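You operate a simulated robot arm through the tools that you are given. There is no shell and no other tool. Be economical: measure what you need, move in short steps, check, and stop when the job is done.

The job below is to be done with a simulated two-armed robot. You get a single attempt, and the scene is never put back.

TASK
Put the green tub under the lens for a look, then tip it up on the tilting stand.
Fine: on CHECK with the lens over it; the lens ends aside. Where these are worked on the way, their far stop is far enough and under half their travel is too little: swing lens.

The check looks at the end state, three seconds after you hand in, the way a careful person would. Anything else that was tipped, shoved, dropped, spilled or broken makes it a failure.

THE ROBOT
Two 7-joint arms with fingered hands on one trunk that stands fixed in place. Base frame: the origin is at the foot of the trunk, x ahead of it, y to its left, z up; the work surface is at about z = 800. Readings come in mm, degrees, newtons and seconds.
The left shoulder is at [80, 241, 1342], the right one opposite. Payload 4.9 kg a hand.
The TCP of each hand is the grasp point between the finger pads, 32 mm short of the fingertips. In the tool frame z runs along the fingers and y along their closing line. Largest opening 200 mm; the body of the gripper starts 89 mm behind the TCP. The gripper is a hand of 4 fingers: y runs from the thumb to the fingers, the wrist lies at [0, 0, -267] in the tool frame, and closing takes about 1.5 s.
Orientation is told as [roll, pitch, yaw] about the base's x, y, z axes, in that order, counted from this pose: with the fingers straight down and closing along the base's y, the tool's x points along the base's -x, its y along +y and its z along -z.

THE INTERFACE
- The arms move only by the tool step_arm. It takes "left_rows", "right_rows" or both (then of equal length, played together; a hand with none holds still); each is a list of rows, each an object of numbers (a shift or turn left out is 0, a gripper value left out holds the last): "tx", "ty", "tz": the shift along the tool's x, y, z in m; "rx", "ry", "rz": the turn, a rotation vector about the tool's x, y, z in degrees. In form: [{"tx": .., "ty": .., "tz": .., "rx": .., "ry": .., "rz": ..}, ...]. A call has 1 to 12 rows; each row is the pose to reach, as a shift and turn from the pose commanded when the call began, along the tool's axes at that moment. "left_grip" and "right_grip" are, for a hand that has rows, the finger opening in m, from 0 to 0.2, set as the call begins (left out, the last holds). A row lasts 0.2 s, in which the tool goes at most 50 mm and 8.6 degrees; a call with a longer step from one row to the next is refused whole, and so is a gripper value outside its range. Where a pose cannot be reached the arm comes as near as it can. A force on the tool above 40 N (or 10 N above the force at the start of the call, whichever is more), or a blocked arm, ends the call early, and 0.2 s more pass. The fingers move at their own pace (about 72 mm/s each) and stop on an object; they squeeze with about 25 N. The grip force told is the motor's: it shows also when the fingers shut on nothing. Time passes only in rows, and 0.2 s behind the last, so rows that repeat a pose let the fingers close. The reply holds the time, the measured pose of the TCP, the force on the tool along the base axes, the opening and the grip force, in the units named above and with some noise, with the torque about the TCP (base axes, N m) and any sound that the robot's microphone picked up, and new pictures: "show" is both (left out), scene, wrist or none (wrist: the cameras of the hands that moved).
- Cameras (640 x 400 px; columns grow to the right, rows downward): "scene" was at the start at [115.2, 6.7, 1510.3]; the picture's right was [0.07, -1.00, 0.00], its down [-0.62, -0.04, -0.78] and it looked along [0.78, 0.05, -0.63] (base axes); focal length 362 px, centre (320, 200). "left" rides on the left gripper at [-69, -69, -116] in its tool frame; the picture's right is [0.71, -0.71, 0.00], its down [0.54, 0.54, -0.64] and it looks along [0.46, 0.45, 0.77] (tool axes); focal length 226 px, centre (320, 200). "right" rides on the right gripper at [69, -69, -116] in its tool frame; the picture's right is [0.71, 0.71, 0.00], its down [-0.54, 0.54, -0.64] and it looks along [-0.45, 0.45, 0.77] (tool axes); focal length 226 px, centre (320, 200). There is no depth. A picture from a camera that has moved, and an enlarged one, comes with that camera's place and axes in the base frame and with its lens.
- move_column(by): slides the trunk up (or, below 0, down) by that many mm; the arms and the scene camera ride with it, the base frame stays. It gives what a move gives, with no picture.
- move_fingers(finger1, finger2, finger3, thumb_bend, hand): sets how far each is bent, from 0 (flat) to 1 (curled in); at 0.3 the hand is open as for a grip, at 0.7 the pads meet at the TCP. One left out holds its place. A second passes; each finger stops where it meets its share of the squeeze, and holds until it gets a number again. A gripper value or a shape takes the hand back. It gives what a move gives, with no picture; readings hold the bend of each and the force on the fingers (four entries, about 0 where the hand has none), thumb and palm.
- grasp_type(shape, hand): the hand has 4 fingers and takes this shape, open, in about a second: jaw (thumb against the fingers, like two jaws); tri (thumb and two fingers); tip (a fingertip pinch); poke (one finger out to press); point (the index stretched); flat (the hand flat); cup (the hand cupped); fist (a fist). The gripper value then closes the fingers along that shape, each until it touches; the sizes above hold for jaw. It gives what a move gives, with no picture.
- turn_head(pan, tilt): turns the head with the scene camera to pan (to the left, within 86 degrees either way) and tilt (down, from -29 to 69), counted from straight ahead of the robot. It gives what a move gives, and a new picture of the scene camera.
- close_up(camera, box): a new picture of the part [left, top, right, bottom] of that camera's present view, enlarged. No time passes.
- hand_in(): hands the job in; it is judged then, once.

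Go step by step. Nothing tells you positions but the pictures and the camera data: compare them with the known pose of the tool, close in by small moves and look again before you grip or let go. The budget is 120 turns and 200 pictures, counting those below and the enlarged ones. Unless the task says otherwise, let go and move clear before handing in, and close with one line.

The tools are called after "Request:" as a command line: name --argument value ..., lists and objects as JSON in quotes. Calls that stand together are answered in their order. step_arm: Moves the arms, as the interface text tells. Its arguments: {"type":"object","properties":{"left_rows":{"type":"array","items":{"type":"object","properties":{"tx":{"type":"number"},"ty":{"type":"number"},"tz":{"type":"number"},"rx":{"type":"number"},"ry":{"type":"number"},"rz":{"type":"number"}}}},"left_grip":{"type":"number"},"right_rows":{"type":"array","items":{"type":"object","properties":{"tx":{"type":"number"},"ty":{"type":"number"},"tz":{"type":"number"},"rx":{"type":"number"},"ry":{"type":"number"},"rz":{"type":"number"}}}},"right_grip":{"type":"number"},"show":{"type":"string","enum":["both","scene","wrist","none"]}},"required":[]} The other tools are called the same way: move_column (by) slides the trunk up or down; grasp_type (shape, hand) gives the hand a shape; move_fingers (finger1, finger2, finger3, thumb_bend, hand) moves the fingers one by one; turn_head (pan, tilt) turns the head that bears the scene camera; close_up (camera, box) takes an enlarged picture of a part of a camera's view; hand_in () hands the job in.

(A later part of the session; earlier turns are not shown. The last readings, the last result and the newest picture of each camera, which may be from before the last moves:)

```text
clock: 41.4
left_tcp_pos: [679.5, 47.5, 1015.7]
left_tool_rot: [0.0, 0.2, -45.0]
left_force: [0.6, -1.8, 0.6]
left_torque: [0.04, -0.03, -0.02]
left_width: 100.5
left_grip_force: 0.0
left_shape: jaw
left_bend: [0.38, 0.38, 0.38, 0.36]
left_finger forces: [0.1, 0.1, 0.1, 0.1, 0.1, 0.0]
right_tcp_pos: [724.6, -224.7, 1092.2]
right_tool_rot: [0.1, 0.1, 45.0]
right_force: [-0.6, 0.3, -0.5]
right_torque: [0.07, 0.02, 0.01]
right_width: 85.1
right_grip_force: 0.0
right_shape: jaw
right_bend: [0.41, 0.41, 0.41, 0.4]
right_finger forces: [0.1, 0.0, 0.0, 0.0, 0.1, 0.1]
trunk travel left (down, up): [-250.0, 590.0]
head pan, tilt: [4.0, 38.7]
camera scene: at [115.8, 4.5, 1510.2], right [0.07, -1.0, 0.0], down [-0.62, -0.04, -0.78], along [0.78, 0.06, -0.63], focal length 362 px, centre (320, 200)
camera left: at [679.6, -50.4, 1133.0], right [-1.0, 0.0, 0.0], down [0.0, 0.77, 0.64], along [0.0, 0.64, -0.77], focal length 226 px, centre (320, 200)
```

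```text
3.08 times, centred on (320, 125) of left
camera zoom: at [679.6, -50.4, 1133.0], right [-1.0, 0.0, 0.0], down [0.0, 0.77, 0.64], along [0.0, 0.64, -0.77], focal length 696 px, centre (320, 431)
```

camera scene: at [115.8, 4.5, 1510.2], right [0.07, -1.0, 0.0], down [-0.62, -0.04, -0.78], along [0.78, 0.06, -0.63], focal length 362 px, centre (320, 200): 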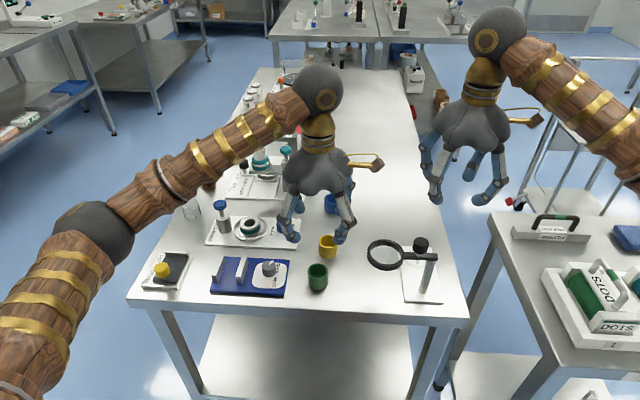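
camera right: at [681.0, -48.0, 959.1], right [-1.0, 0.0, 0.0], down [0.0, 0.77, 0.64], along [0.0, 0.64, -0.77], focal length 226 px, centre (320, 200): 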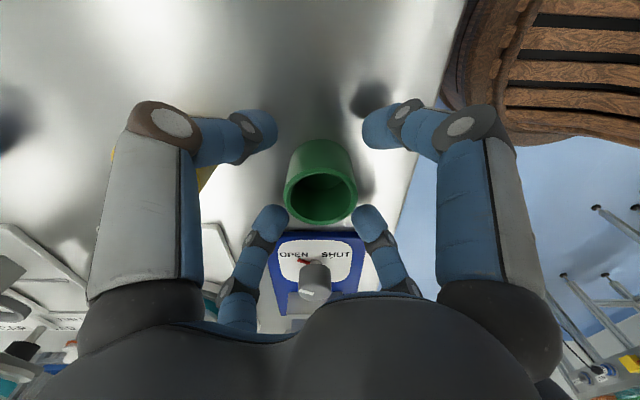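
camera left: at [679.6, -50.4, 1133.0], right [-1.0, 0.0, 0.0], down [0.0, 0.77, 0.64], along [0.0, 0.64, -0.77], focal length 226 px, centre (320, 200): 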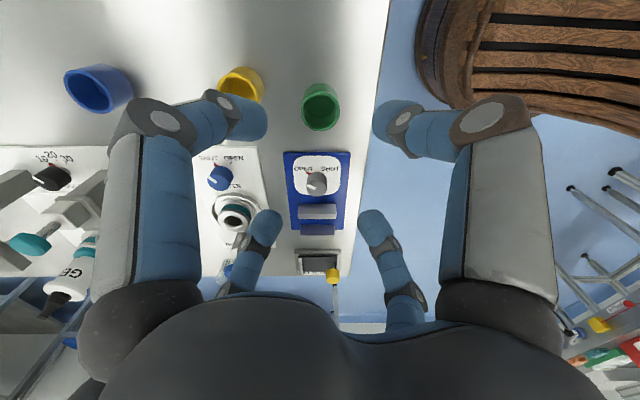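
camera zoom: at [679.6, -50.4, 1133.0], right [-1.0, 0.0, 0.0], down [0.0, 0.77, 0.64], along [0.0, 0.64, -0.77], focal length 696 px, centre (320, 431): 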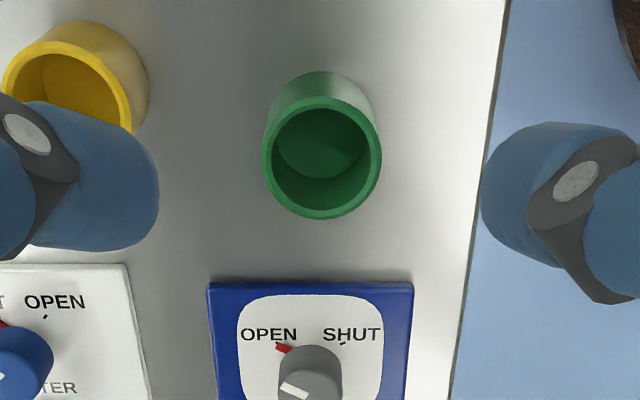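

Tub is centred under the hand. Descending for a slightly higher grip (tips will clear the lip), then closing.

Request:
step_arm --left_rows '[{"tz": 0.045}, {"tz": 0.09}, {"tz": 0.13}, {"tz": 0.155}, {"tz": 0.165}]' --show "wrist"

Request:
step_arm --left_rows '[{}, {}, {}, {}, {}, {}]' --left_grip 0.03 --show "wrist"

```text
clock: 42.6
left_tcp_pos: [679.3, 48.2, 850.9]
left_tool_rot: [0.0, 0.1, -45.0]
left_force: [-0.2, 0.4, 0.7]
left_torque: [-0.01, 0.0, -0.01]
left_width: 100.5
left_grip_force: 0.0
left_shape: jaw
left_bend: [0.38, 0.38, 0.38, 0.36]
left_finger forces: [0.0, 0.0, 0.1, 0.1, 0.0, 0.1]
right_tcp_pos: [723.7, -223.4, 1092.6]
right_tool_rot: [0.0, 0.0, 45.1]
right_force: [-0.2, 0.0, -0.5]
right_torque: [-0.01, 0.01, 0.01]
right_width: 84.9
right_grip_force: 0.0
right_shape: jaw
right_bend: [0.41, 0.41, 0.41, 0.4]
right_finger forces: [0.0, 0.0, 0.0, 0.0, 0.1, 0.0]
trunk travel left (down, up): [-250.0, 590.0]
head pan, tilt: [4.0, 38.7]
camera left: at [679.3, -49.2, 968.4], right [-1.0, 0.0, 0.0], down [0.0, 0.77, 0.64], along [0.0, 0.64, -0.77], focal length 226 px, centre (320, 200)
```

left: 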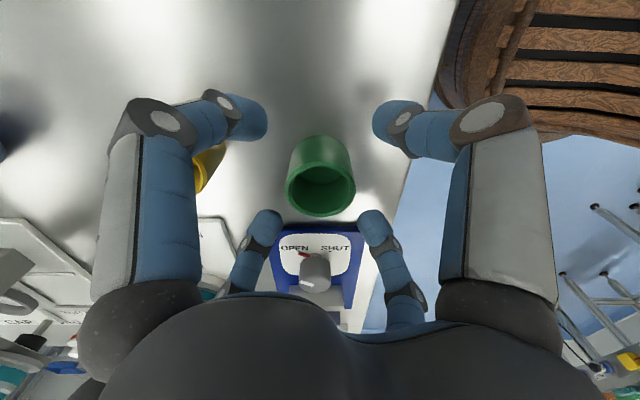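

```text
clock: 44.0
left_tcp_pos: [679.7, 48.9, 852.1]
left_tool_rot: [-0.1, 0.0, -45.0]
left_force: [-0.1, 0.1, 0.3]
left_torque: [-0.01, 0.04, 0.0]
left_width: 41.9
left_grip_force: 24.8
left_shape: jaw
left_bend: [0.54, 0.54, 0.54, 0.53]
left_finger forces: [21.7, 21.9, 22.1, 0.0, 21.8, 0.1]
right_tcp_pos: [724.1, -224.4, 1093.5]
right_tool_rot: [0.0, 0.0, 45.1]
right_force: [0.1, 0.3, -0.2]
right_torque: [-0.01, 0.05, 0.0]
right_width: 84.8
right_grip_force: 0.0
right_shape: jaw
right_bend: [0.41, 0.41, 0.41, 0.4]
right_finger forces: [0.1, 0.0, 0.1, 0.0, 0.1, 0.0]
trunk travel left (down, up): [-250.0, 590.0]
head pan, tilt: [4.0, 38.7]
camera left: at [679.5, -49.3, 968.6], right [-1.0, 0.0, 0.0], down [0.0, 0.77, 0.64], along [0.0, 0.64, -0.77], focal length 226 px, centre (320, 200)
```

left: 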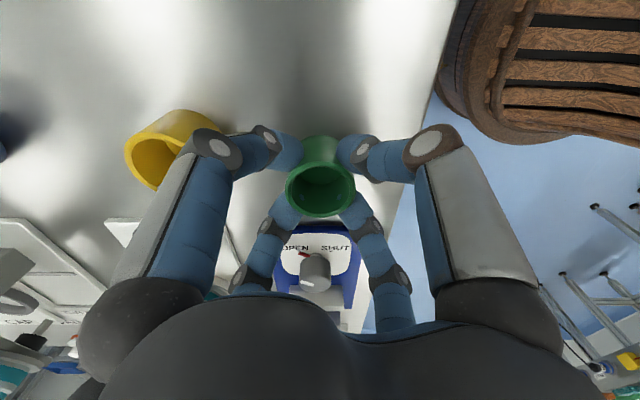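

Held. Lift and carry to hover above the stand.

Request:
step_arm --left_rows '[{"tz": -0.03}, {"tz": -0.08}, {"tz": -0.12}, {"tz": -0.12, "tx": 0.03, "ty": 0.033}, {"tz": -0.12, "tx": 0.06, "ty": 0.066}, {"tz": -0.12, "tx": 0.09, "ty": 0.099}, {"tz": -0.12, "tx": 0.12, "ty": 0.131}, {"tz": -0.12, "tx": 0.15, "ty": 0.164}, {"tz": -0.12, "tx": 0.18, "ty": 0.197}, {"tz": -0.12, "tx": 0.21, "ty": 0.23}, {"tz": -0.12, "tx": 0.2468, "ty": 0.2624}, {"tz": -0.12, "tx": 0.2468, "ty": 0.2694}]'

Request:
close_up --camera "left" --box '[240, 60, 440, 240]'

Request:
close_up --camera "scene" --box '[120, 190, 220, 300]'

```text
clock: 46.6
left_tcp_pos: [696.9, 412.7, 972.7]
left_tool_rot: [0.0, 0.2, -45.0]
left_force: [0.7, -1.0, -1.4]
left_torque: [0.03, -0.02, 0.03]
left_width: 41.8
left_grip_force: 25.0
left_shape: jaw
left_bend: [0.54, 0.54, 0.54, 0.53]
left_finger forces: [21.8, 21.9, 22.1, 0.0, 21.7, 0.0]
right_tcp_pos: [724.0, -224.7, 1092.8]
right_tool_rot: [0.0, 0.0, 45.1]
right_force: [-0.4, 0.0, 0.4]
right_torque: [0.01, -0.02, 0.0]
right_width: 84.9
right_grip_force: 0.1
right_shape: jaw
right_bend: [0.41, 0.41, 0.41, 0.4]
right_finger forces: [0.1, 0.0, 0.1, 0.1, 0.1, 0.0]
trunk travel left (down, up): [-250.0, 590.0]
head pan, tilt: [4.0, 38.7]
camera scene: at [116.0, 5.6, 1510.2], right [0.07, -1.0, 0.0], down [-0.63, -0.04, -0.78], along [0.78, 0.05, -0.63], focal length 362 px, centre (320, 200)
camera left: at [695.9, 315.8, 1088.7], right [-1.0, 0.0, 0.0], down [0.0, 0.77, 0.64], along [0.0, 0.64, -0.77], focal length 226 px, centre (320, 200)
```

scene: 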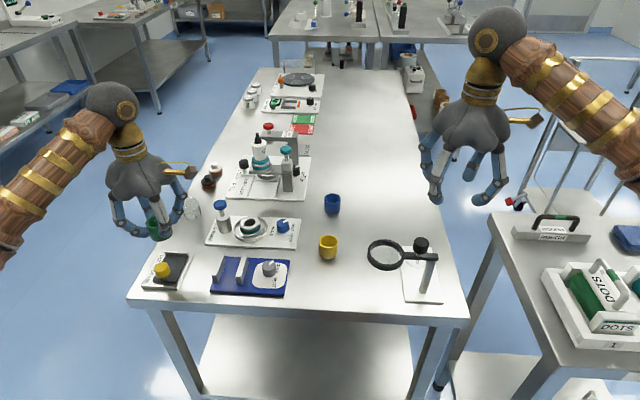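
left: 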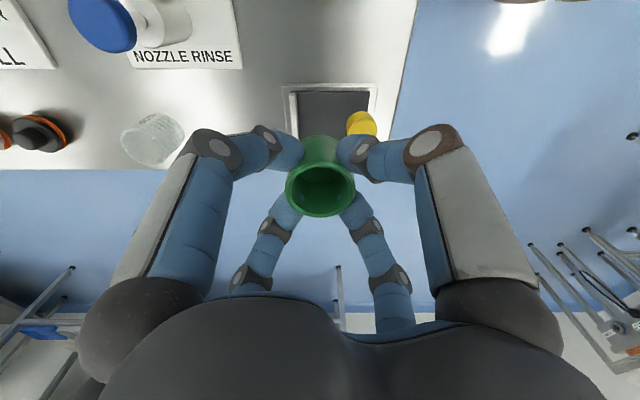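

```text
2.22 times, centred on (340, 150) of left
camera zoom: at [695.9, 315.8, 1088.7], right [-1.0, 0.0, 0.0], down [0.0, 0.77, 0.64], along [0.0, 0.64, -0.77], focal length 502 px, centre (276, 311)
```

zoom: 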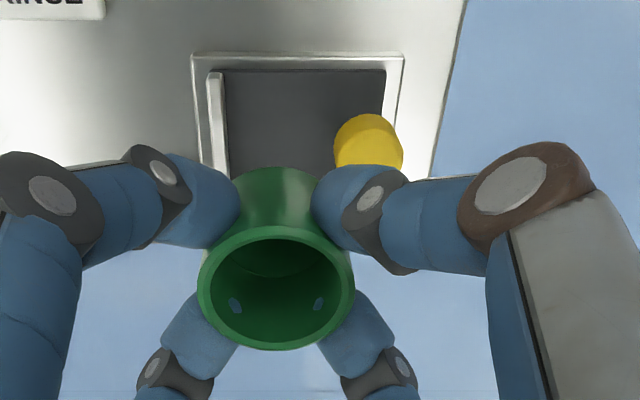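

```text
3.64 times, centred on (170, 245) of scene
camera zoom: at [116.0, 5.6, 1510.2], right [0.07, -1.0, 0.0], down [-0.63, -0.04, -0.78], along [0.78, 0.05, -0.63], focal length 1317 px, centre (866, 36)
```

zoom: 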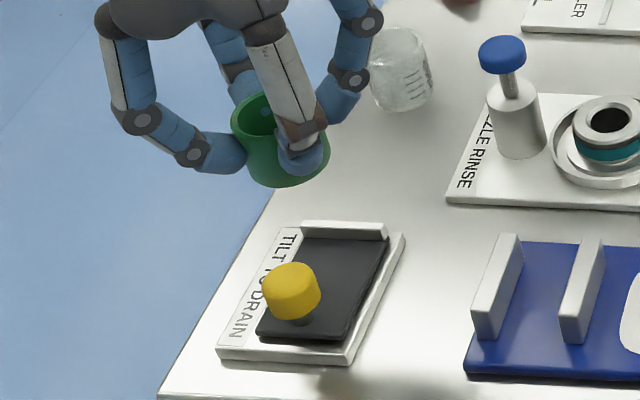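

Side view: knob edge at 28 mm one way, lip at 25.5 mm the other from the tub's axis; tub radius is about 24.5. I'll shift about 1 mm to -x and lower to just above the knob, then re-check.

Request:
step_arm --left_rows '[{"tx": 0.0008, "ty": -0.0008, "tz": 0.02}, {"tx": 0.0008, "ty": -0.0008, "tz": 0.045}, {"tx": 0.0008, "ty": -0.0008, "tz": 0.045}]'

Request:
close_up --camera "left" --box '[240, 60, 440, 240]'

Request:
close_up --camera "scene" --box '[120, 210, 220, 300]'

```text
clock: 47.4
left_tcp_pos: [693.0, 413.4, 926.7]
left_tool_rot: [-0.1, 0.0, -45.0]
left_force: [0.3, -0.2, 0.5]
left_torque: [-0.01, -0.03, 0.01]
left_width: 41.8
left_grip_force: 24.7
left_shape: jaw
left_bend: [0.54, 0.54, 0.54, 0.53]
left_finger forces: [21.8, 21.9, 22.1, 0.0, 21.7, 0.1]
right_tcp_pos: [723.6, -223.2, 1092.2]
right_tool_rot: [0.0, 0.1, 45.1]
right_force: [0.2, -0.2, 0.1]
right_torque: [-0.01, -0.03, 0.02]
right_width: 84.7
right_grip_force: 0.1
right_shape: jaw
right_bend: [0.41, 0.41, 0.41, 0.4]
right_finger forces: [0.1, 0.1, 0.0, 0.0, 0.0, 0.0]
trunk travel left (down, up): [-250.0, 590.0]
head pan, tilt: [4.0, 38.7]
camera scene: at [114.7, 6.7, 1510.3], right [0.07, -1.0, 0.0], down [-0.62, -0.04, -0.78], along [0.78, 0.05, -0.63], focal length 362 px, centre (320, 200)
camera left: at [693.7, 316.1, 1043.1], right [-1.0, 0.0, 0.0], down [0.0, 0.77, 0.64], along [0.0, 0.64, -0.77], focal length 226 px, centre (320, 200)
```

scene: 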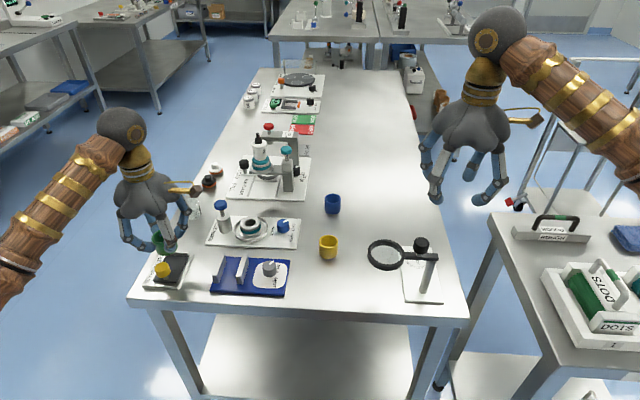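
left: 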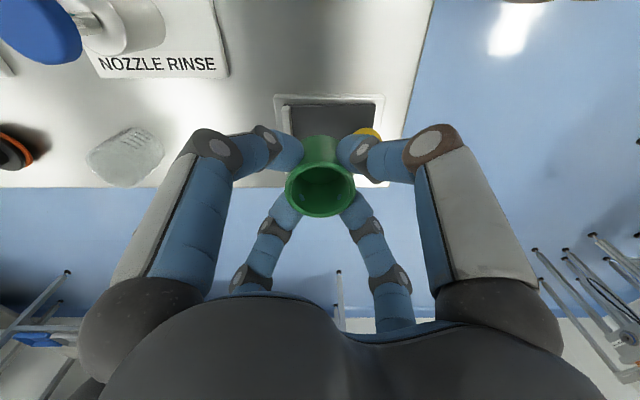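

```text
2.22 times, centred on (340, 150) of left
camera zoom: at [693.7, 316.1, 1043.1], right [-1.0, 0.0, 0.0], down [0.0, 0.77, 0.64], along [0.0, 0.64, -0.77], focal length 502 px, centre (276, 311)
```

zoom: 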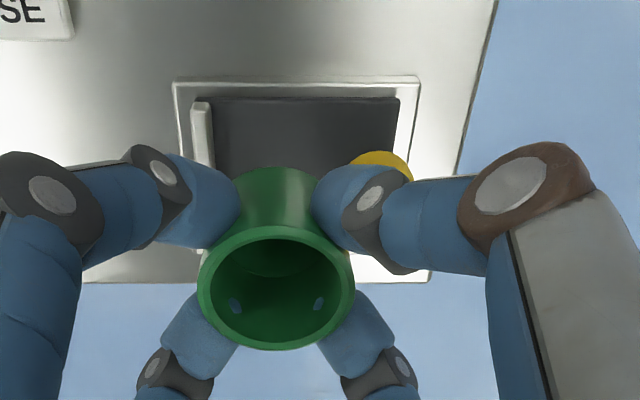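

```text
4.44 times, centred on (170, 255) of scene
camera zoom: at [114.7, 6.7, 1510.3], right [0.07, -1.0, 0.0], down [-0.62, -0.04, -0.78], along [0.78, 0.05, -0.63], focal length 1609 px, centre (987, -44)
```

zoom: 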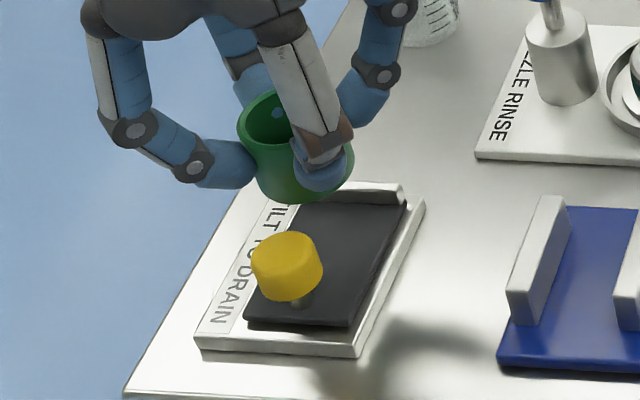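

Refined: knob centre x ≈ 652 with top at z 847, lip at x ≈ 721; the best tub axis is x ≈ 695.3. I'll shift 1.3 mm back to +x and lower to just above the knob top.

Request:
step_arm --left_rows '[{"tx": -0.0009, "ty": 0.0009, "tz": 0.01}, {"tx": -0.0009, "ty": 0.0009, "tz": 0.022}, {"tx": -0.0009, "ty": 0.0009, "tz": 0.022}, {"tx": -0.0009, "ty": 0.0009, "tz": 0.022}]'

Request:
close_up --camera "left" --box '[240, 60, 440, 240]'

Request:
close_up --camera "scene" --box '[120, 210, 220, 300]'

```text
clock: 48.4
left_tcp_pos: [696.3, 414.4, 904.1]
left_tool_rot: [0.0, 0.0, -45.0]
left_force: [0.7, 0.2, 0.1]
left_torque: [0.0, 0.02, 0.04]
left_width: 41.7
left_grip_force: 25.4
left_shape: jaw
left_bend: [0.54, 0.54, 0.54, 0.53]
left_finger forces: [21.9, 21.9, 22.1, 0.0, 21.7, 0.0]
right_tcp_pos: [722.9, -223.4, 1092.5]
right_tool_rot: [0.0, -0.1, 45.1]
right_force: [1.5, 0.0, -0.2]
right_torque: [0.0, -0.02, -0.03]
right_width: 84.9
right_grip_force: 0.0
right_shape: jaw
right_bend: [0.41, 0.41, 0.41, 0.4]
right_finger forces: [0.0, 0.1, 0.0, 0.1, 0.0, 0.0]
trunk travel left (down, up): [-250.0, 590.0]
head pan, tilt: [4.0, 38.7]
camera scene: at [115.3, 6.7, 1510.2], right [0.07, -1.0, 0.0], down [-0.62, -0.04, -0.78], along [0.78, 0.05, -0.63], focal length 362 px, centre (320, 200)
camera left: at [695.6, 316.0, 1021.3], right [-1.0, 0.0, 0.0], down [0.0, 0.77, 0.64], along [0.0, 0.64, -0.77], focal length 226 px, centre (320, 200)
```

scene: 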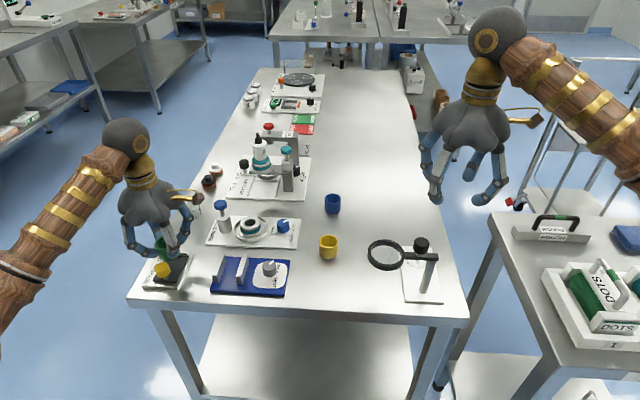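
left: 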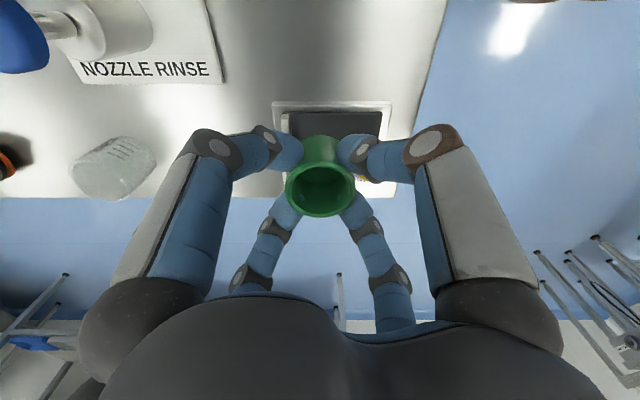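

```text
2.22 times, centred on (340, 150) of left
camera zoom: at [695.6, 316.0, 1021.3], right [-1.0, 0.0, 0.0], down [0.0, 0.77, 0.64], along [0.0, 0.64, -0.77], focal length 502 px, centre (276, 311)
```

zoom: 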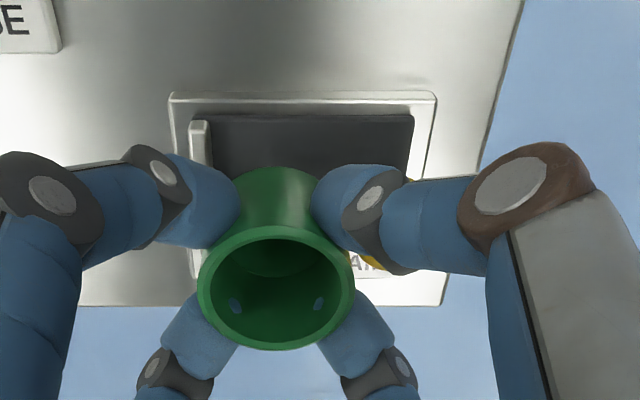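

```text
4.44 times, centred on (170, 255) of scene
camera zoom: at [115.3, 6.7, 1510.2], right [0.07, -1.0, 0.0], down [-0.62, -0.04, -0.78], along [0.78, 0.05, -0.63], focal length 1609 px, centre (987, -44)
```

zoom: 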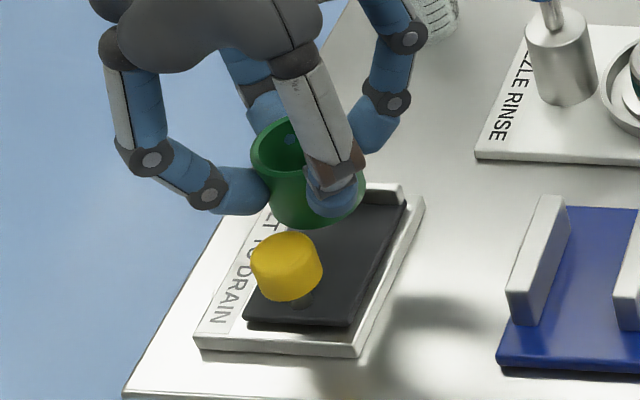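

Alignment looks good (lip +26, knob edge about -26). Lowering past the knob top gently, watching the force.

Request:
step_arm --left_rows '[{"tz": 0.004}, {"tz": 0.008}, {"tz": 0.012}, {"tz": 0.016}]' --show "none"

Request:
close_up --camera "scene" --box '[120, 210, 220, 300]'

```text
clock: 49.4
left_tcp_pos: [695.7, 413.2, 886.7]
left_tool_rot: [0.0, 0.0, -45.0]
left_force: [-0.5, -0.2, -0.8]
left_torque: [-0.03, 0.04, -0.02]
left_width: 41.9
left_grip_force: 24.7
left_shape: jaw
left_bend: [0.54, 0.54, 0.54, 0.53]
left_finger forces: [21.8, 21.9, 22.1, 0.0, 21.7, 0.0]
right_tcp_pos: [723.4, -222.4, 1093.0]
right_tool_rot: [0.0, 0.0, 45.1]
right_force: [-0.5, -0.2, 0.4]
right_torque: [-0.04, 0.0, -0.02]
right_width: 85.2
right_grip_force: 0.1
right_shape: jaw
right_bend: [0.41, 0.41, 0.41, 0.4]
right_finger forces: [0.0, 0.0, 0.0, 0.0, 0.1, 0.0]
trunk travel left (down, up): [-250.0, 590.0]
head pan, tilt: [4.0, 38.7]
```

```text
4.44 times, centred on (170, 255) of scene
camera zoom: at [115.3, 6.7, 1510.3], right [0.07, -1.0, 0.0], down [-0.62, -0.04, -0.78], along [0.78, 0.05, -0.63], focal length 1609 px, centre (987, -44)
```

zoom: 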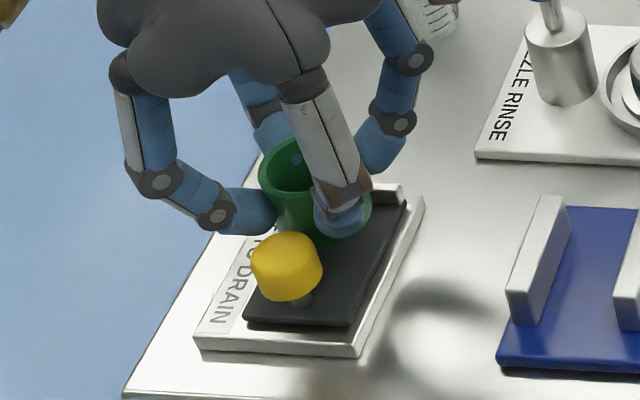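

No contact so far. Continue down in small steps.

Request:
step_arm --left_rows '[{"tz": 0.003}, {"tz": 0.006}, {"tz": 0.009}, {"tz": 0.012}]' --show "none"

Request:
close_up --camera "scene" --box '[120, 210, 220, 300]'

Request:
close_up --camera "left" --box '[240, 60, 440, 240]'

```text
clock: 50.4
left_tcp_pos: [695.8, 412.1, 876.3]
left_tool_rot: [-0.1, 0.0, -44.9]
left_force: [0.1, 0.1, -1.0]
left_torque: [0.01, -0.01, -0.03]
left_width: 41.9
left_grip_force: 24.9
left_shape: jaw
left_bend: [0.54, 0.54, 0.54, 0.53]
left_finger forces: [21.8, 21.8, 22.0, 0.0, 21.7, 0.1]
right_tcp_pos: [723.7, -224.2, 1094.1]
right_tool_rot: [0.0, 0.1, 45.1]
right_force: [0.4, 0.9, -0.2]
right_torque: [0.05, 0.0, 0.07]
right_width: 85.2
right_grip_force: 0.1
right_shape: jaw
right_bend: [0.41, 0.41, 0.41, 0.4]
right_finger forces: [0.0, 0.0, 0.0, 0.0, 0.0, 0.0]
trunk travel left (down, up): [-250.0, 590.0]
head pan, tilt: [4.0, 38.7]
```

```text
4.44 times, centred on (170, 255) of scene
camera zoom: at [115.3, 6.7, 1510.3], right [0.07, -1.0, 0.0], down [-0.62, -0.04, -0.78], along [0.78, 0.05, -0.63], focal length 1609 px, centre (987, -44)
```

zoom: 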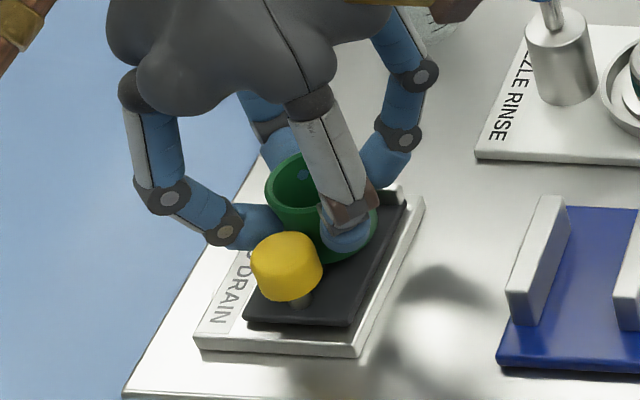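

```text
2.22 times, centred on (340, 150) of left
camera zoom: at [695.7, 316.2, 993.4], right [-1.0, 0.0, 0.0], down [0.0, 0.77, 0.64], along [0.0, 0.64, -0.77], focal length 502 px, centre (276, 311)
```

zoom: 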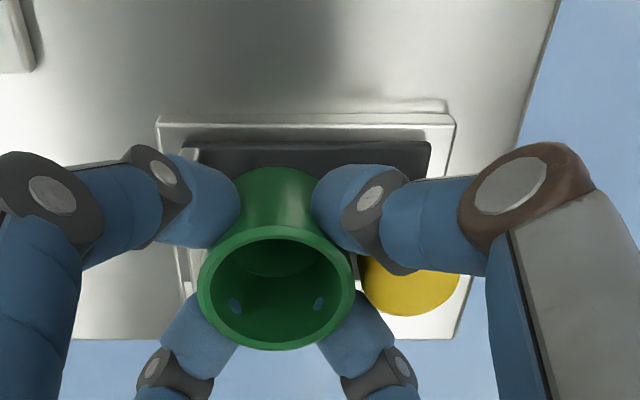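

Still free at about z 824. Continue millimetre by millimetre until it seats.

Request:
step_arm --left_rows '[{"tz": 0.0015}, {"tz": 0.003}, {"tz": 0.0045}]' --show "none"

```text
clock: 51.2
left_tcp_pos: [694.7, 413.6, 871.9]
left_tool_rot: [-0.1, 0.0, -45.0]
left_force: [0.8, -0.1, -0.1]
left_torque: [0.01, -0.01, 0.0]
left_width: 42.1
left_grip_force: 25.3
left_shape: jaw
left_bend: [0.54, 0.54, 0.54, 0.53]
left_finger forces: [21.8, 22.0, 22.1, 0.1, 21.6, 0.1]
right_tcp_pos: [722.5, -223.4, 1092.4]
right_tool_rot: [0.0, 0.0, 45.2]
right_force: [-0.1, -0.3, -0.2]
right_torque: [0.0, -0.01, 0.01]
right_width: 85.0
right_grip_force: 0.1
right_shape: jaw
right_bend: [0.41, 0.41, 0.41, 0.4]
right_finger forces: [0.1, 0.1, 0.0, 0.0, 0.0, 0.0]
trunk travel left (down, up): [-250.0, 590.0]
head pan, tilt: [4.0, 38.7]
```

Request:
step_arm --left_rows '[{"tz": 0.0015}, {"tz": 0.003}]' --show "none"

```text
clock: 51.8
left_tcp_pos: [694.9, 412.4, 870.9]
left_tool_rot: [-0.1, 0.0, -44.9]
left_force: [0.1, 0.0, 2.1]
left_torque: [-0.01, 0.06, 0.0]
left_width: 42.1
left_grip_force: 25.1
left_shape: jaw
left_bend: [0.54, 0.54, 0.54, 0.53]
left_finger forces: [21.9, 22.3, 22.3, 0.1, 22.0, 0.1]
right_tcp_pos: [722.5, -223.4, 1092.1]
right_tool_rot: [-0.1, 0.0, 45.0]
right_force: [0.0, 1.1, 0.2]
right_torque: [0.04, -0.01, 0.0]
right_width: 84.8
right_grip_force: 0.0
right_shape: jaw
right_bend: [0.41, 0.41, 0.41, 0.4]
right_finger forces: [0.0, 0.0, 0.0, 0.0, 0.0, 0.0]
trunk travel left (down, up): [-250.0, 590.0]
head pan, tilt: [4.0, 38.7]
```

Contact at 2 N. Releasing slightly and looking.

Request:
step_arm --left_rows '[{}, {}, {}, {}]' --left_grip 0.075 --show "wrist"

Request:
close_up --camera "scene" --box '[120, 210, 220, 300]'

```text
clock: 52.8
left_tcp_pos: [696.8, 413.8, 868.9]
left_tool_rot: [0.0, 0.1, -45.1]
left_force: [-0.3, -1.1, -0.6]
left_torque: [-0.02, 0.01, -0.01]
left_width: 75.0
left_grip_force: 0.1
left_shape: jaw
left_bend: [0.44, 0.44, 0.44, 0.42]
left_finger forces: [0.0, 0.0, 0.0, 0.1, 0.0, 0.1]
right_tcp_pos: [724.7, -222.9, 1092.5]
right_tool_rot: [0.0, 0.1, 45.1]
right_force: [-1.0, 0.2, -0.4]
right_torque: [-0.01, 0.02, 0.01]
right_width: 85.0
right_grip_force: 0.0
right_shape: jaw
right_bend: [0.41, 0.41, 0.41, 0.4]
right_finger forces: [0.0, 0.1, 0.1, 0.0, 0.1, 0.0]
trunk travel left (down, up): [-250.0, 590.0]
head pan, tilt: [4.0, 38.7]
camera left: at [695.6, 316.3, 986.1], right [-1.0, 0.0, 0.0], down [0.0, 0.77, 0.64], along [0.0, 0.64, -0.77], focal length 226 px, centre (320, 200)
```

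left: 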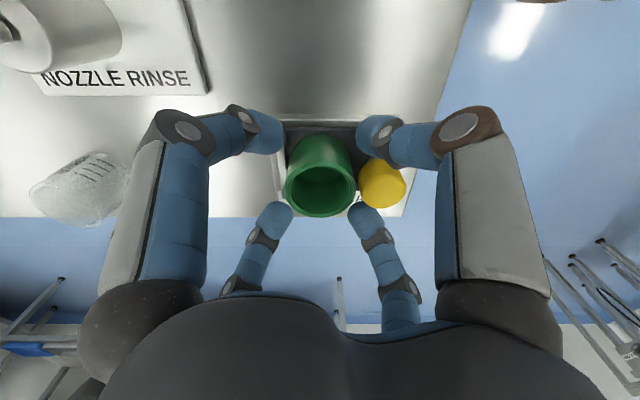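

```text
4.44 times, centred on (170, 255) of scene
camera zoom: at [115.2, 6.6, 1510.2], right [0.07, -1.0, 0.0], down [-0.62, -0.04, -0.78], along [0.78, 0.05, -0.63], focal length 1609 px, centre (987, -44)
```

zoom: 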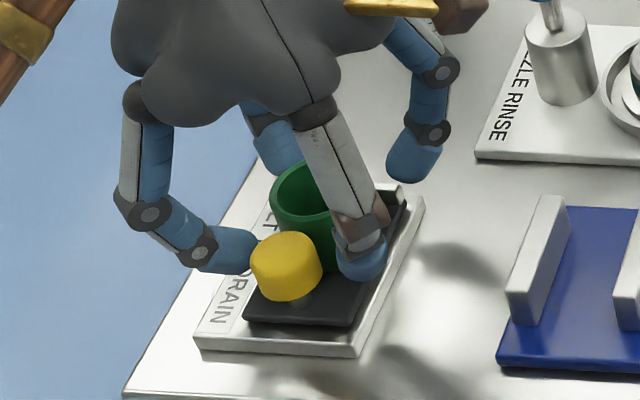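

The tub sits on the plate between lip and knob. Rising straight up.

Request:
step_arm --left_rows '[{"tz": -0.01}, {"tz": -0.03}, {"tz": -0.06}, {"tz": -0.1}, {"tz": -0.14}]'

Request:
close_up --camera "scene" --box '[130, 230, 210, 300]'

Request:
close_up --camera "left" --box '[240, 60, 440, 240]'

```text
clock: 54.0
left_tcp_pos: [694.3, 412.4, 1010.8]
left_tool_rot: [0.1, 0.1, -45.0]
left_force: [0.3, 0.4, -0.1]
left_torque: [0.02, 0.02, -0.02]
left_width: 74.5
left_grip_force: 0.1
left_shape: jaw
left_bend: [0.44, 0.44, 0.44, 0.42]
left_finger forces: [0.1, 0.0, 0.1, 0.0, 0.1, 0.1]
right_tcp_pos: [722.4, -224.4, 1094.4]
right_tool_rot: [0.0, -0.1, 45.0]
right_force: [0.0, 0.5, -0.6]
right_torque: [0.0, -0.01, 0.01]
right_width: 84.8
right_grip_force: 0.1
right_shape: jaw
right_bend: [0.41, 0.41, 0.41, 0.4]
right_finger forces: [0.0, 0.0, 0.0, 0.0, 0.0, 0.1]
trunk travel left (down, up): [-250.0, 590.0]
head pan, tilt: [4.0, 38.7]
camera scene: at [114.3, 6.0, 1510.2], right [0.07, -1.0, 0.0], down [-0.62, -0.04, -0.78], along [0.78, 0.05, -0.63], focal length 362 px, centre (320, 200)
camera left: at [695.0, 315.7, 1126.8], right [-1.0, 0.0, 0.0], down [0.0, 0.77, 0.64], along [0.0, 0.64, -0.77], focal length 226 px, centre (320, 200)
```

scene: 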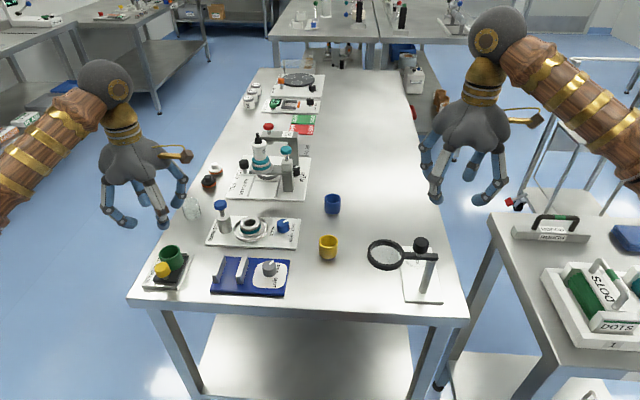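
left: 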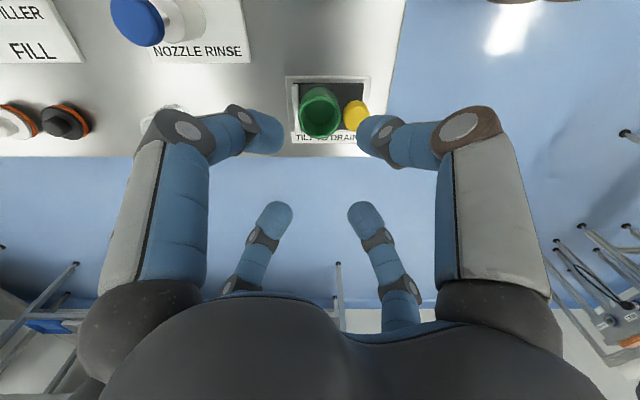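

```text
5.71 times, centred on (170, 265) of scene
camera zoom: at [114.3, 6.0, 1510.2], right [0.07, -1.0, 0.0], down [-0.62, -0.04, -0.78], along [0.78, 0.05, -0.63], focal length 2069 px, centre (1177, -171)
```

zoom: 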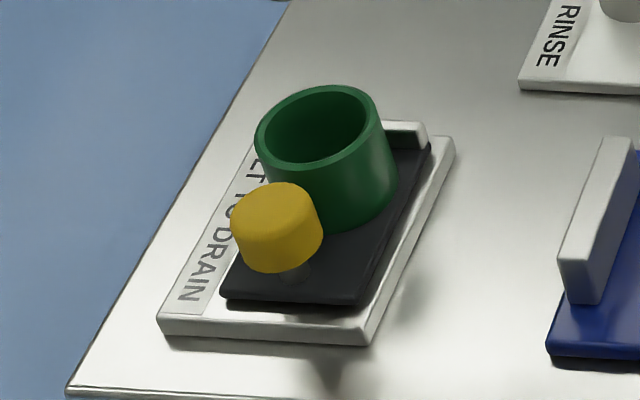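

```text
2.22 times, centred on (340, 150) of left
camera zoom: at [695.0, 315.7, 1126.8], right [-1.0, 0.0, 0.0], down [0.0, 0.77, 0.64], along [0.0, 0.64, -0.77], focal length 502 px, centre (276, 311)
```

zoom: 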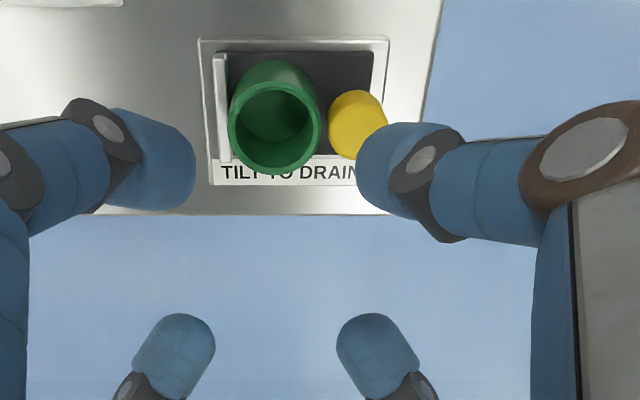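

The tub sits squarely. Now the knob: the tub is close beside it, so I'll curl the two side fingers and pinch the knob with thumb and opposite finger along y. First move above the knob with yaw 0.

Request:
step_arm --left_rows '[{"tx": 0.005, "ty": -0.005, "rz": -7.5}, {"tx": 0.01, "ty": -0.01, "rz": -15}, {"tx": 0.015, "ty": -0.015, "rz": -22.5}, {"tx": 0.02, "ty": -0.02, "rz": -30}, {"tx": 0.025, "ty": -0.025, "rz": -37.5}, {"tx": 0.0304, "ty": -0.0304, "rz": -45}]' --left_grip 0.09 --show "none"

Request:
move_fingers --hand "left" --finger1 1.0 --finger2 0.42 --finger3 1.0 --thumb_bend 0.42

Request:
close_up --camera "left" --box '[0, 0, 640, 400]'

Request:
close_up --camera "scene" --box '[60, 130, 260, 300]'

```text
clock: 55.4
left_tcp_pos: [653.8, 413.5, 1010.1]
left_tool_rot: [0.1, 0.1, 0.1]
left_force: [-0.1, -0.2, -0.4]
left_torque: [0.01, 0.02, 0.0]
left_width: 89.7
left_grip_force: 0.0
left_shape: jaw
left_bend: [0.4, 0.4, 0.4, 0.38]
left_finger forces: [0.0, 0.0, 0.0, 0.1, 0.0, 0.0]
right_tcp_pos: [722.8, -223.8, 1093.9]
right_tool_rot: [0.0, -0.1, 45.1]
right_force: [-0.1, 0.4, 0.6]
right_torque: [0.0, 0.02, -0.01]
right_width: 85.2
right_grip_force: 0.1
right_shape: jaw
right_bend: [0.41, 0.41, 0.41, 0.4]
right_finger forces: [0.0, 0.1, 0.0, 0.0, 0.1, 0.0]
trunk travel left (down, up): [-250.0, 590.0]
head pan, tilt: [4.0, 38.7]
```

```text
clock: 56.4
left_tcp_pos: [653.0, 413.4, 1008.5]
left_tool_rot: [0.0, -0.1, 0.0]
left_force: [-0.8, -0.5, -0.2]
left_torque: [-0.02, 0.02, 0.0]
left_width: 66.4
left_grip_force: 0.1
left_shape: fingers
left_bend: [0.73, 0.42, 0.73, 0.42]
left_finger forces: [0.1, 0.0, 0.0, 0.1, 0.0, 0.0]
right_tcp_pos: [724.0, -223.8, 1093.7]
right_tool_rot: [0.0, 0.1, 45.1]
right_force: [0.3, 0.2, 0.3]
right_torque: [-0.01, 0.02, 0.0]
right_width: 85.1
right_grip_force: 0.0
right_shape: jaw
right_bend: [0.41, 0.41, 0.41, 0.4]
right_finger forces: [0.0, 0.0, 0.1, 0.0, 0.0, 0.1]
trunk travel left (down, up): [-250.0, 590.0]
head pan, tilt: [4.0, 38.7]
```

```text
1.00 times, centred on (320, 200) of left
camera zoom: at [721.7, 344.9, 1126.3], right [-0.71, -0.71, 0.0], down [-0.54, 0.54, 0.64], along [-0.46, 0.45, -0.77], focal length 226 px, centre (320, 200)
```

zoom: 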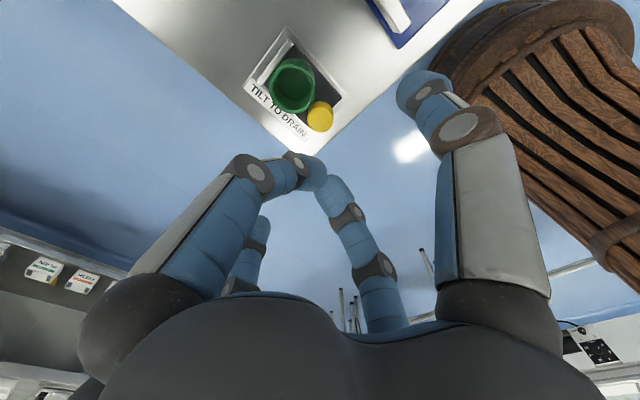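

```text
2.35 times, centred on (160, 215) of scene
camera zoom: at [115.1, 6.7, 1510.3], right [0.07, -1.0, 0.0], down [-0.62, -0.04, -0.78], along [0.78, 0.05, -0.63], focal length 852 px, centre (696, 165)
```

zoom: 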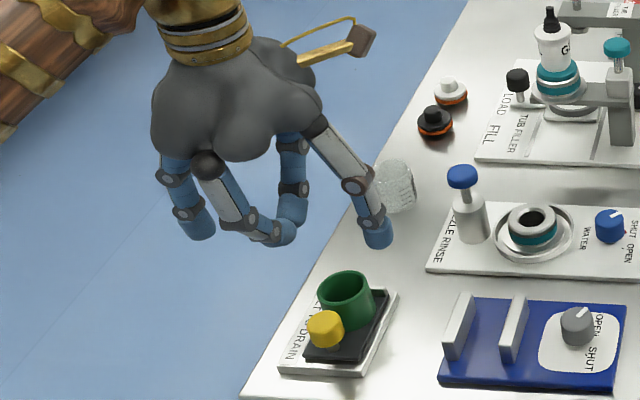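

Fingers 1 and 3 meet each other near the TCP, so curling does not work. I'll try stretching them out flat instead.

Request:
move_fingers --hand "left" --finger1 0.0 --finger3 0.0

Request:
close_up --camera "scene" --box '[60, 130, 260, 300]'

Request:
close_up --camera "left" --box '[0, 0, 640, 400]'

```text
clock: 57.4
left_tcp_pos: [652.7, 413.9, 1009.6]
left_tool_rot: [0.0, 0.0, 0.1]
left_force: [0.1, -1.1, -0.4]
left_torque: [-0.03, -0.01, -0.03]
left_width: 148.6
left_grip_force: 0.1
left_shape: fingers
left_bend: [0.01, 0.42, 0.01, 0.42]
left_finger forces: [0.0, 0.1, 0.0, 0.0, 0.0, 0.0]
right_tcp_pos: [724.0, -223.4, 1093.2]
right_tool_rot: [0.0, 0.0, 45.1]
right_force: [-0.1, -0.4, -0.7]
right_torque: [0.01, 0.01, 0.0]
right_width: 84.7
right_grip_force: 0.0
right_shape: jaw
right_bend: [0.41, 0.41, 0.41, 0.4]
right_finger forces: [0.1, 0.0, 0.0, 0.0, 0.1, 0.0]
trunk travel left (down, up): [-250.0, 590.0]
head pan, tilt: [4.0, 38.7]
```

```text
2.35 times, centred on (160, 215) of scene
camera zoom: at [115.2, 6.7, 1510.3], right [0.07, -1.0, 0.0], down [-0.62, -0.04, -0.78], along [0.78, 0.05, -0.63], focal length 852 px, centre (696, 165)
```

zoom: 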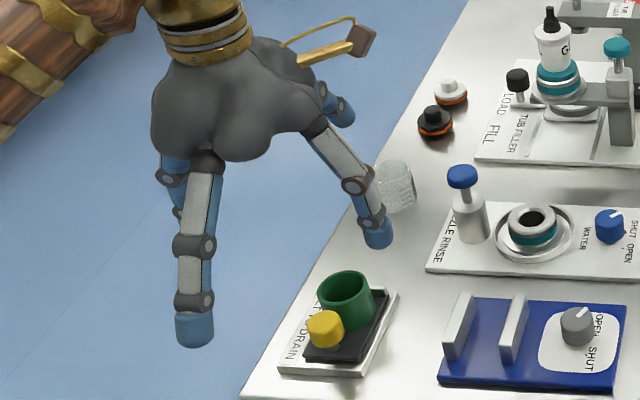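

```text
1.00 times, centred on (320, 200) of left
camera zoom: at [721.7, 344.9, 1126.3], right [-0.71, -0.71, 0.0], down [-0.54, 0.54, 0.64], along [-0.46, 0.45, -0.77], focal length 226 px, centre (320, 200)
```

zoom: 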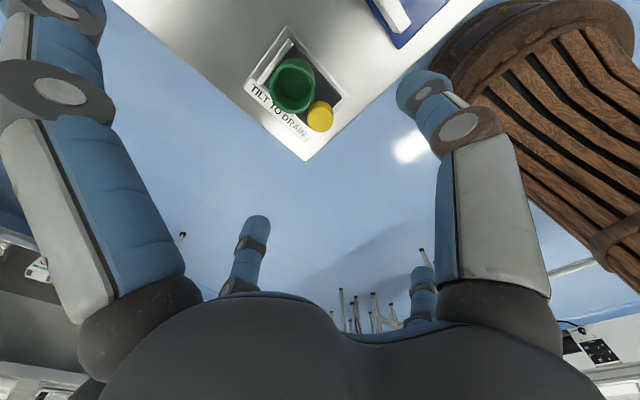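

Flat works: the side fingers splay well above the tub's level. I'll lower toward the knob and check partway.

Request:
step_arm --left_rows '[{"tz": 0.04}, {"tz": 0.08}, {"tz": 0.11}]'

Request:
close_up --camera "scene" --box '[100, 180, 240, 300]'

Request:
close_up --camera "left" --box '[180, 40, 480, 240]'

```text
clock: 58.2
left_tcp_pos: [654.3, 414.3, 899.1]
left_tool_rot: [0.0, -0.1, 0.0]
left_force: [-0.5, 0.0, 1.1]
left_torque: [-0.02, 0.03, 0.02]
left_width: 148.4
left_grip_force: 0.0
left_shape: fingers
left_bend: [0.01, 0.42, 0.01, 0.42]
left_finger forces: [0.0, 0.0, 0.0, 0.1, 0.0, 0.0]
right_tcp_pos: [723.3, -222.1, 1094.0]
right_tool_rot: [0.1, 0.1, 45.1]
right_force: [0.4, -1.0, -0.1]
right_torque: [-0.01, 0.03, 0.0]
right_width: 85.0
right_grip_force: 0.2
right_shape: jaw
right_bend: [0.41, 0.41, 0.41, 0.4]
right_finger forces: [0.1, 0.0, 0.1, 0.0, 0.0, 0.1]
trunk travel left (down, up): [-250.0, 590.0]
head pan, tilt: [4.0, 38.7]
camera scene: at [115.6, 6.7, 1510.3], right [0.07, -1.0, 0.0], down [-0.62, -0.04, -0.78], along [0.78, 0.05, -0.63], focal length 362 px, centre (320, 200)
camera left: at [722.4, 345.0, 1015.8], right [-0.71, -0.71, 0.0], down [-0.54, 0.54, 0.64], along [-0.46, 0.45, -0.77], focal length 226 px, centre (320, 200)
```

scene: 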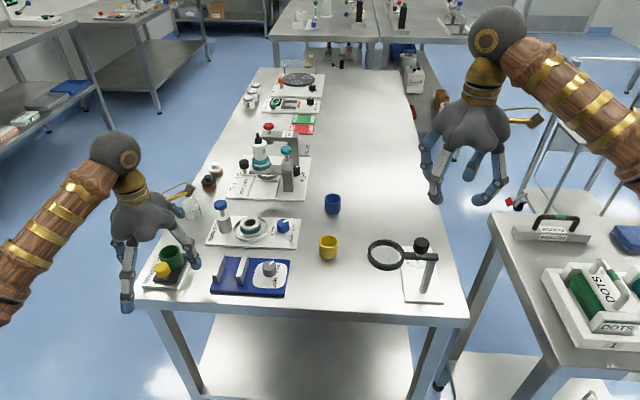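
left: 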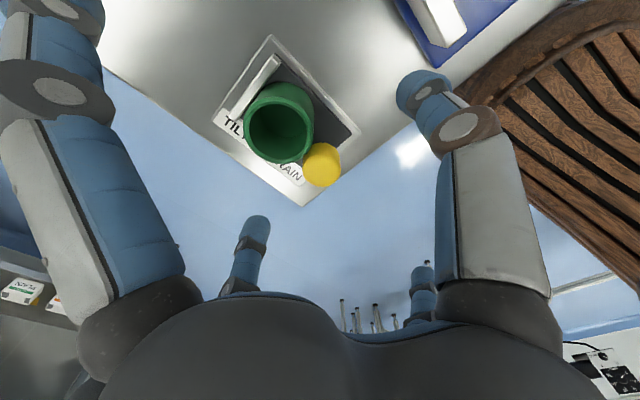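

```text
3.33 times, centred on (170, 240) of scene
camera zoom: at [115.6, 6.7, 1510.3], right [0.07, -1.0, 0.0], down [-0.62, -0.04, -0.78], along [0.78, 0.05, -0.63], focal length 1207 px, centre (820, 67)
```

zoom: 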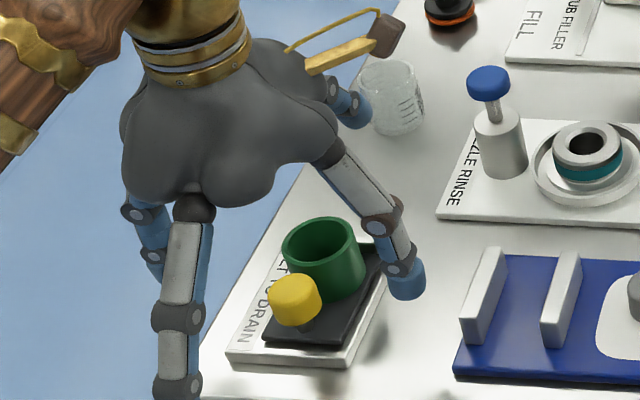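

```text
2.00 times, centred on (330, 140) of left
camera zoom: at [722.4, 345.0, 1015.8], right [-0.71, -0.71, 0.0], down [-0.54, 0.54, 0.64], along [-0.46, 0.45, -0.77], focal length 452 px, centre (300, 320)
```

zoom: 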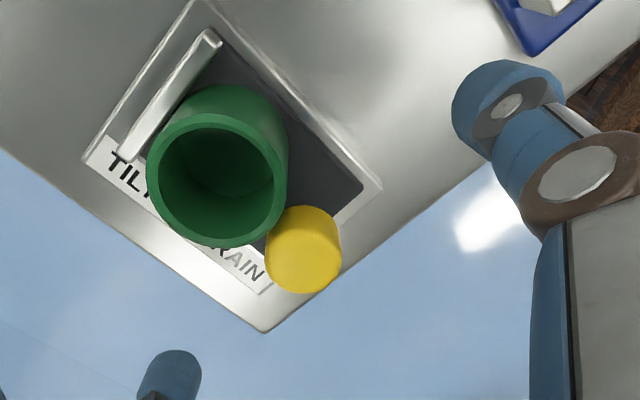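

Aligned with the knob at (652, 414), and the side fingers are clear of tub and beaker. Lower to pinch height.

Request:
step_arm --left_rows '[{"tz": 0.015}, {"tz": 0.03}, {"tz": 0.041}, {"tz": 0.041}]' --show "none"

Request:
close_up --camera "scene" --box '[100, 200, 240, 310]'

Request:
close_up --camera "left" --box '[180, 40, 480, 240]'

```text
clock: 59.2
left_tcp_pos: [653.9, 414.2, 859.7]
left_tool_rot: [0.0, 0.1, 0.0]
left_force: [-0.1, -0.5, -0.6]
left_torque: [0.01, 0.01, -0.01]
left_width: 148.5
left_grip_force: 0.2
left_shape: fingers
left_bend: [0.01, 0.42, 0.01, 0.42]
left_finger forces: [0.0, 0.0, 0.1, 0.1, 0.0, 0.0]
right_tcp_pos: [723.3, -224.4, 1093.4]
right_tool_rot: [0.1, 0.0, 45.0]
right_force: [0.1, -1.0, -1.3]
right_torque: [-0.01, -0.01, -0.04]
right_width: 85.1
right_grip_force: 0.0
right_shape: jaw
right_bend: [0.41, 0.41, 0.41, 0.4]
right_finger forces: [0.1, 0.0, 0.0, 0.0, 0.0, 0.0]
trunk travel left (down, up): [-250.0, 590.0]
head pan, tilt: [4.0, 38.7]
```

```text
3.64 times, centred on (170, 255) of scene
camera zoom: at [115.2, 6.6, 1510.3], right [0.07, -1.0, 0.0], down [-0.62, -0.04, -0.78], along [0.78, 0.05, -0.63], focal length 1317 px, centre (866, 0)
```

zoom: 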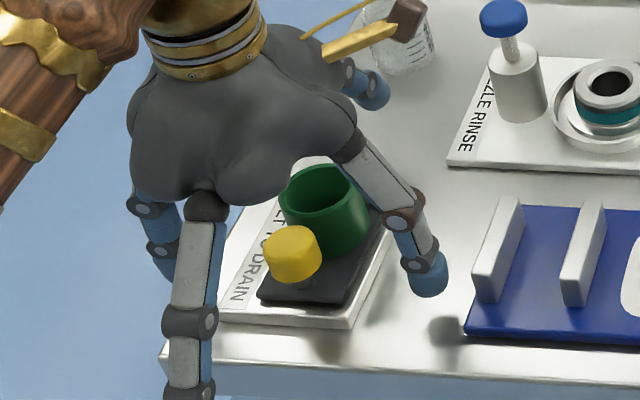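

```text
2.00 times, centred on (330, 140) of left
camera zoom: at [721.6, 344.7, 975.0], right [-0.71, -0.71, 0.0], down [-0.54, 0.54, 0.64], along [-0.46, 0.45, -0.77], focal length 452 px, centre (300, 320)
```

zoom: 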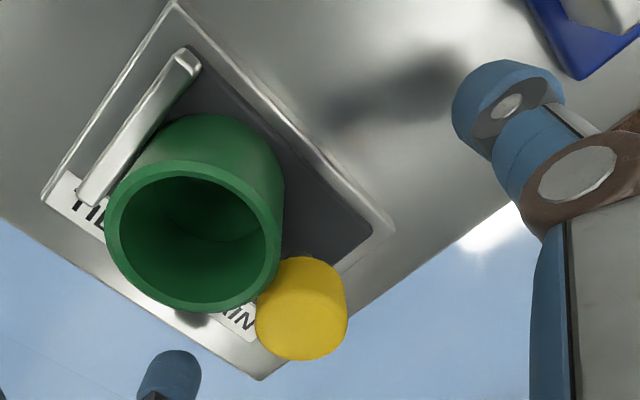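

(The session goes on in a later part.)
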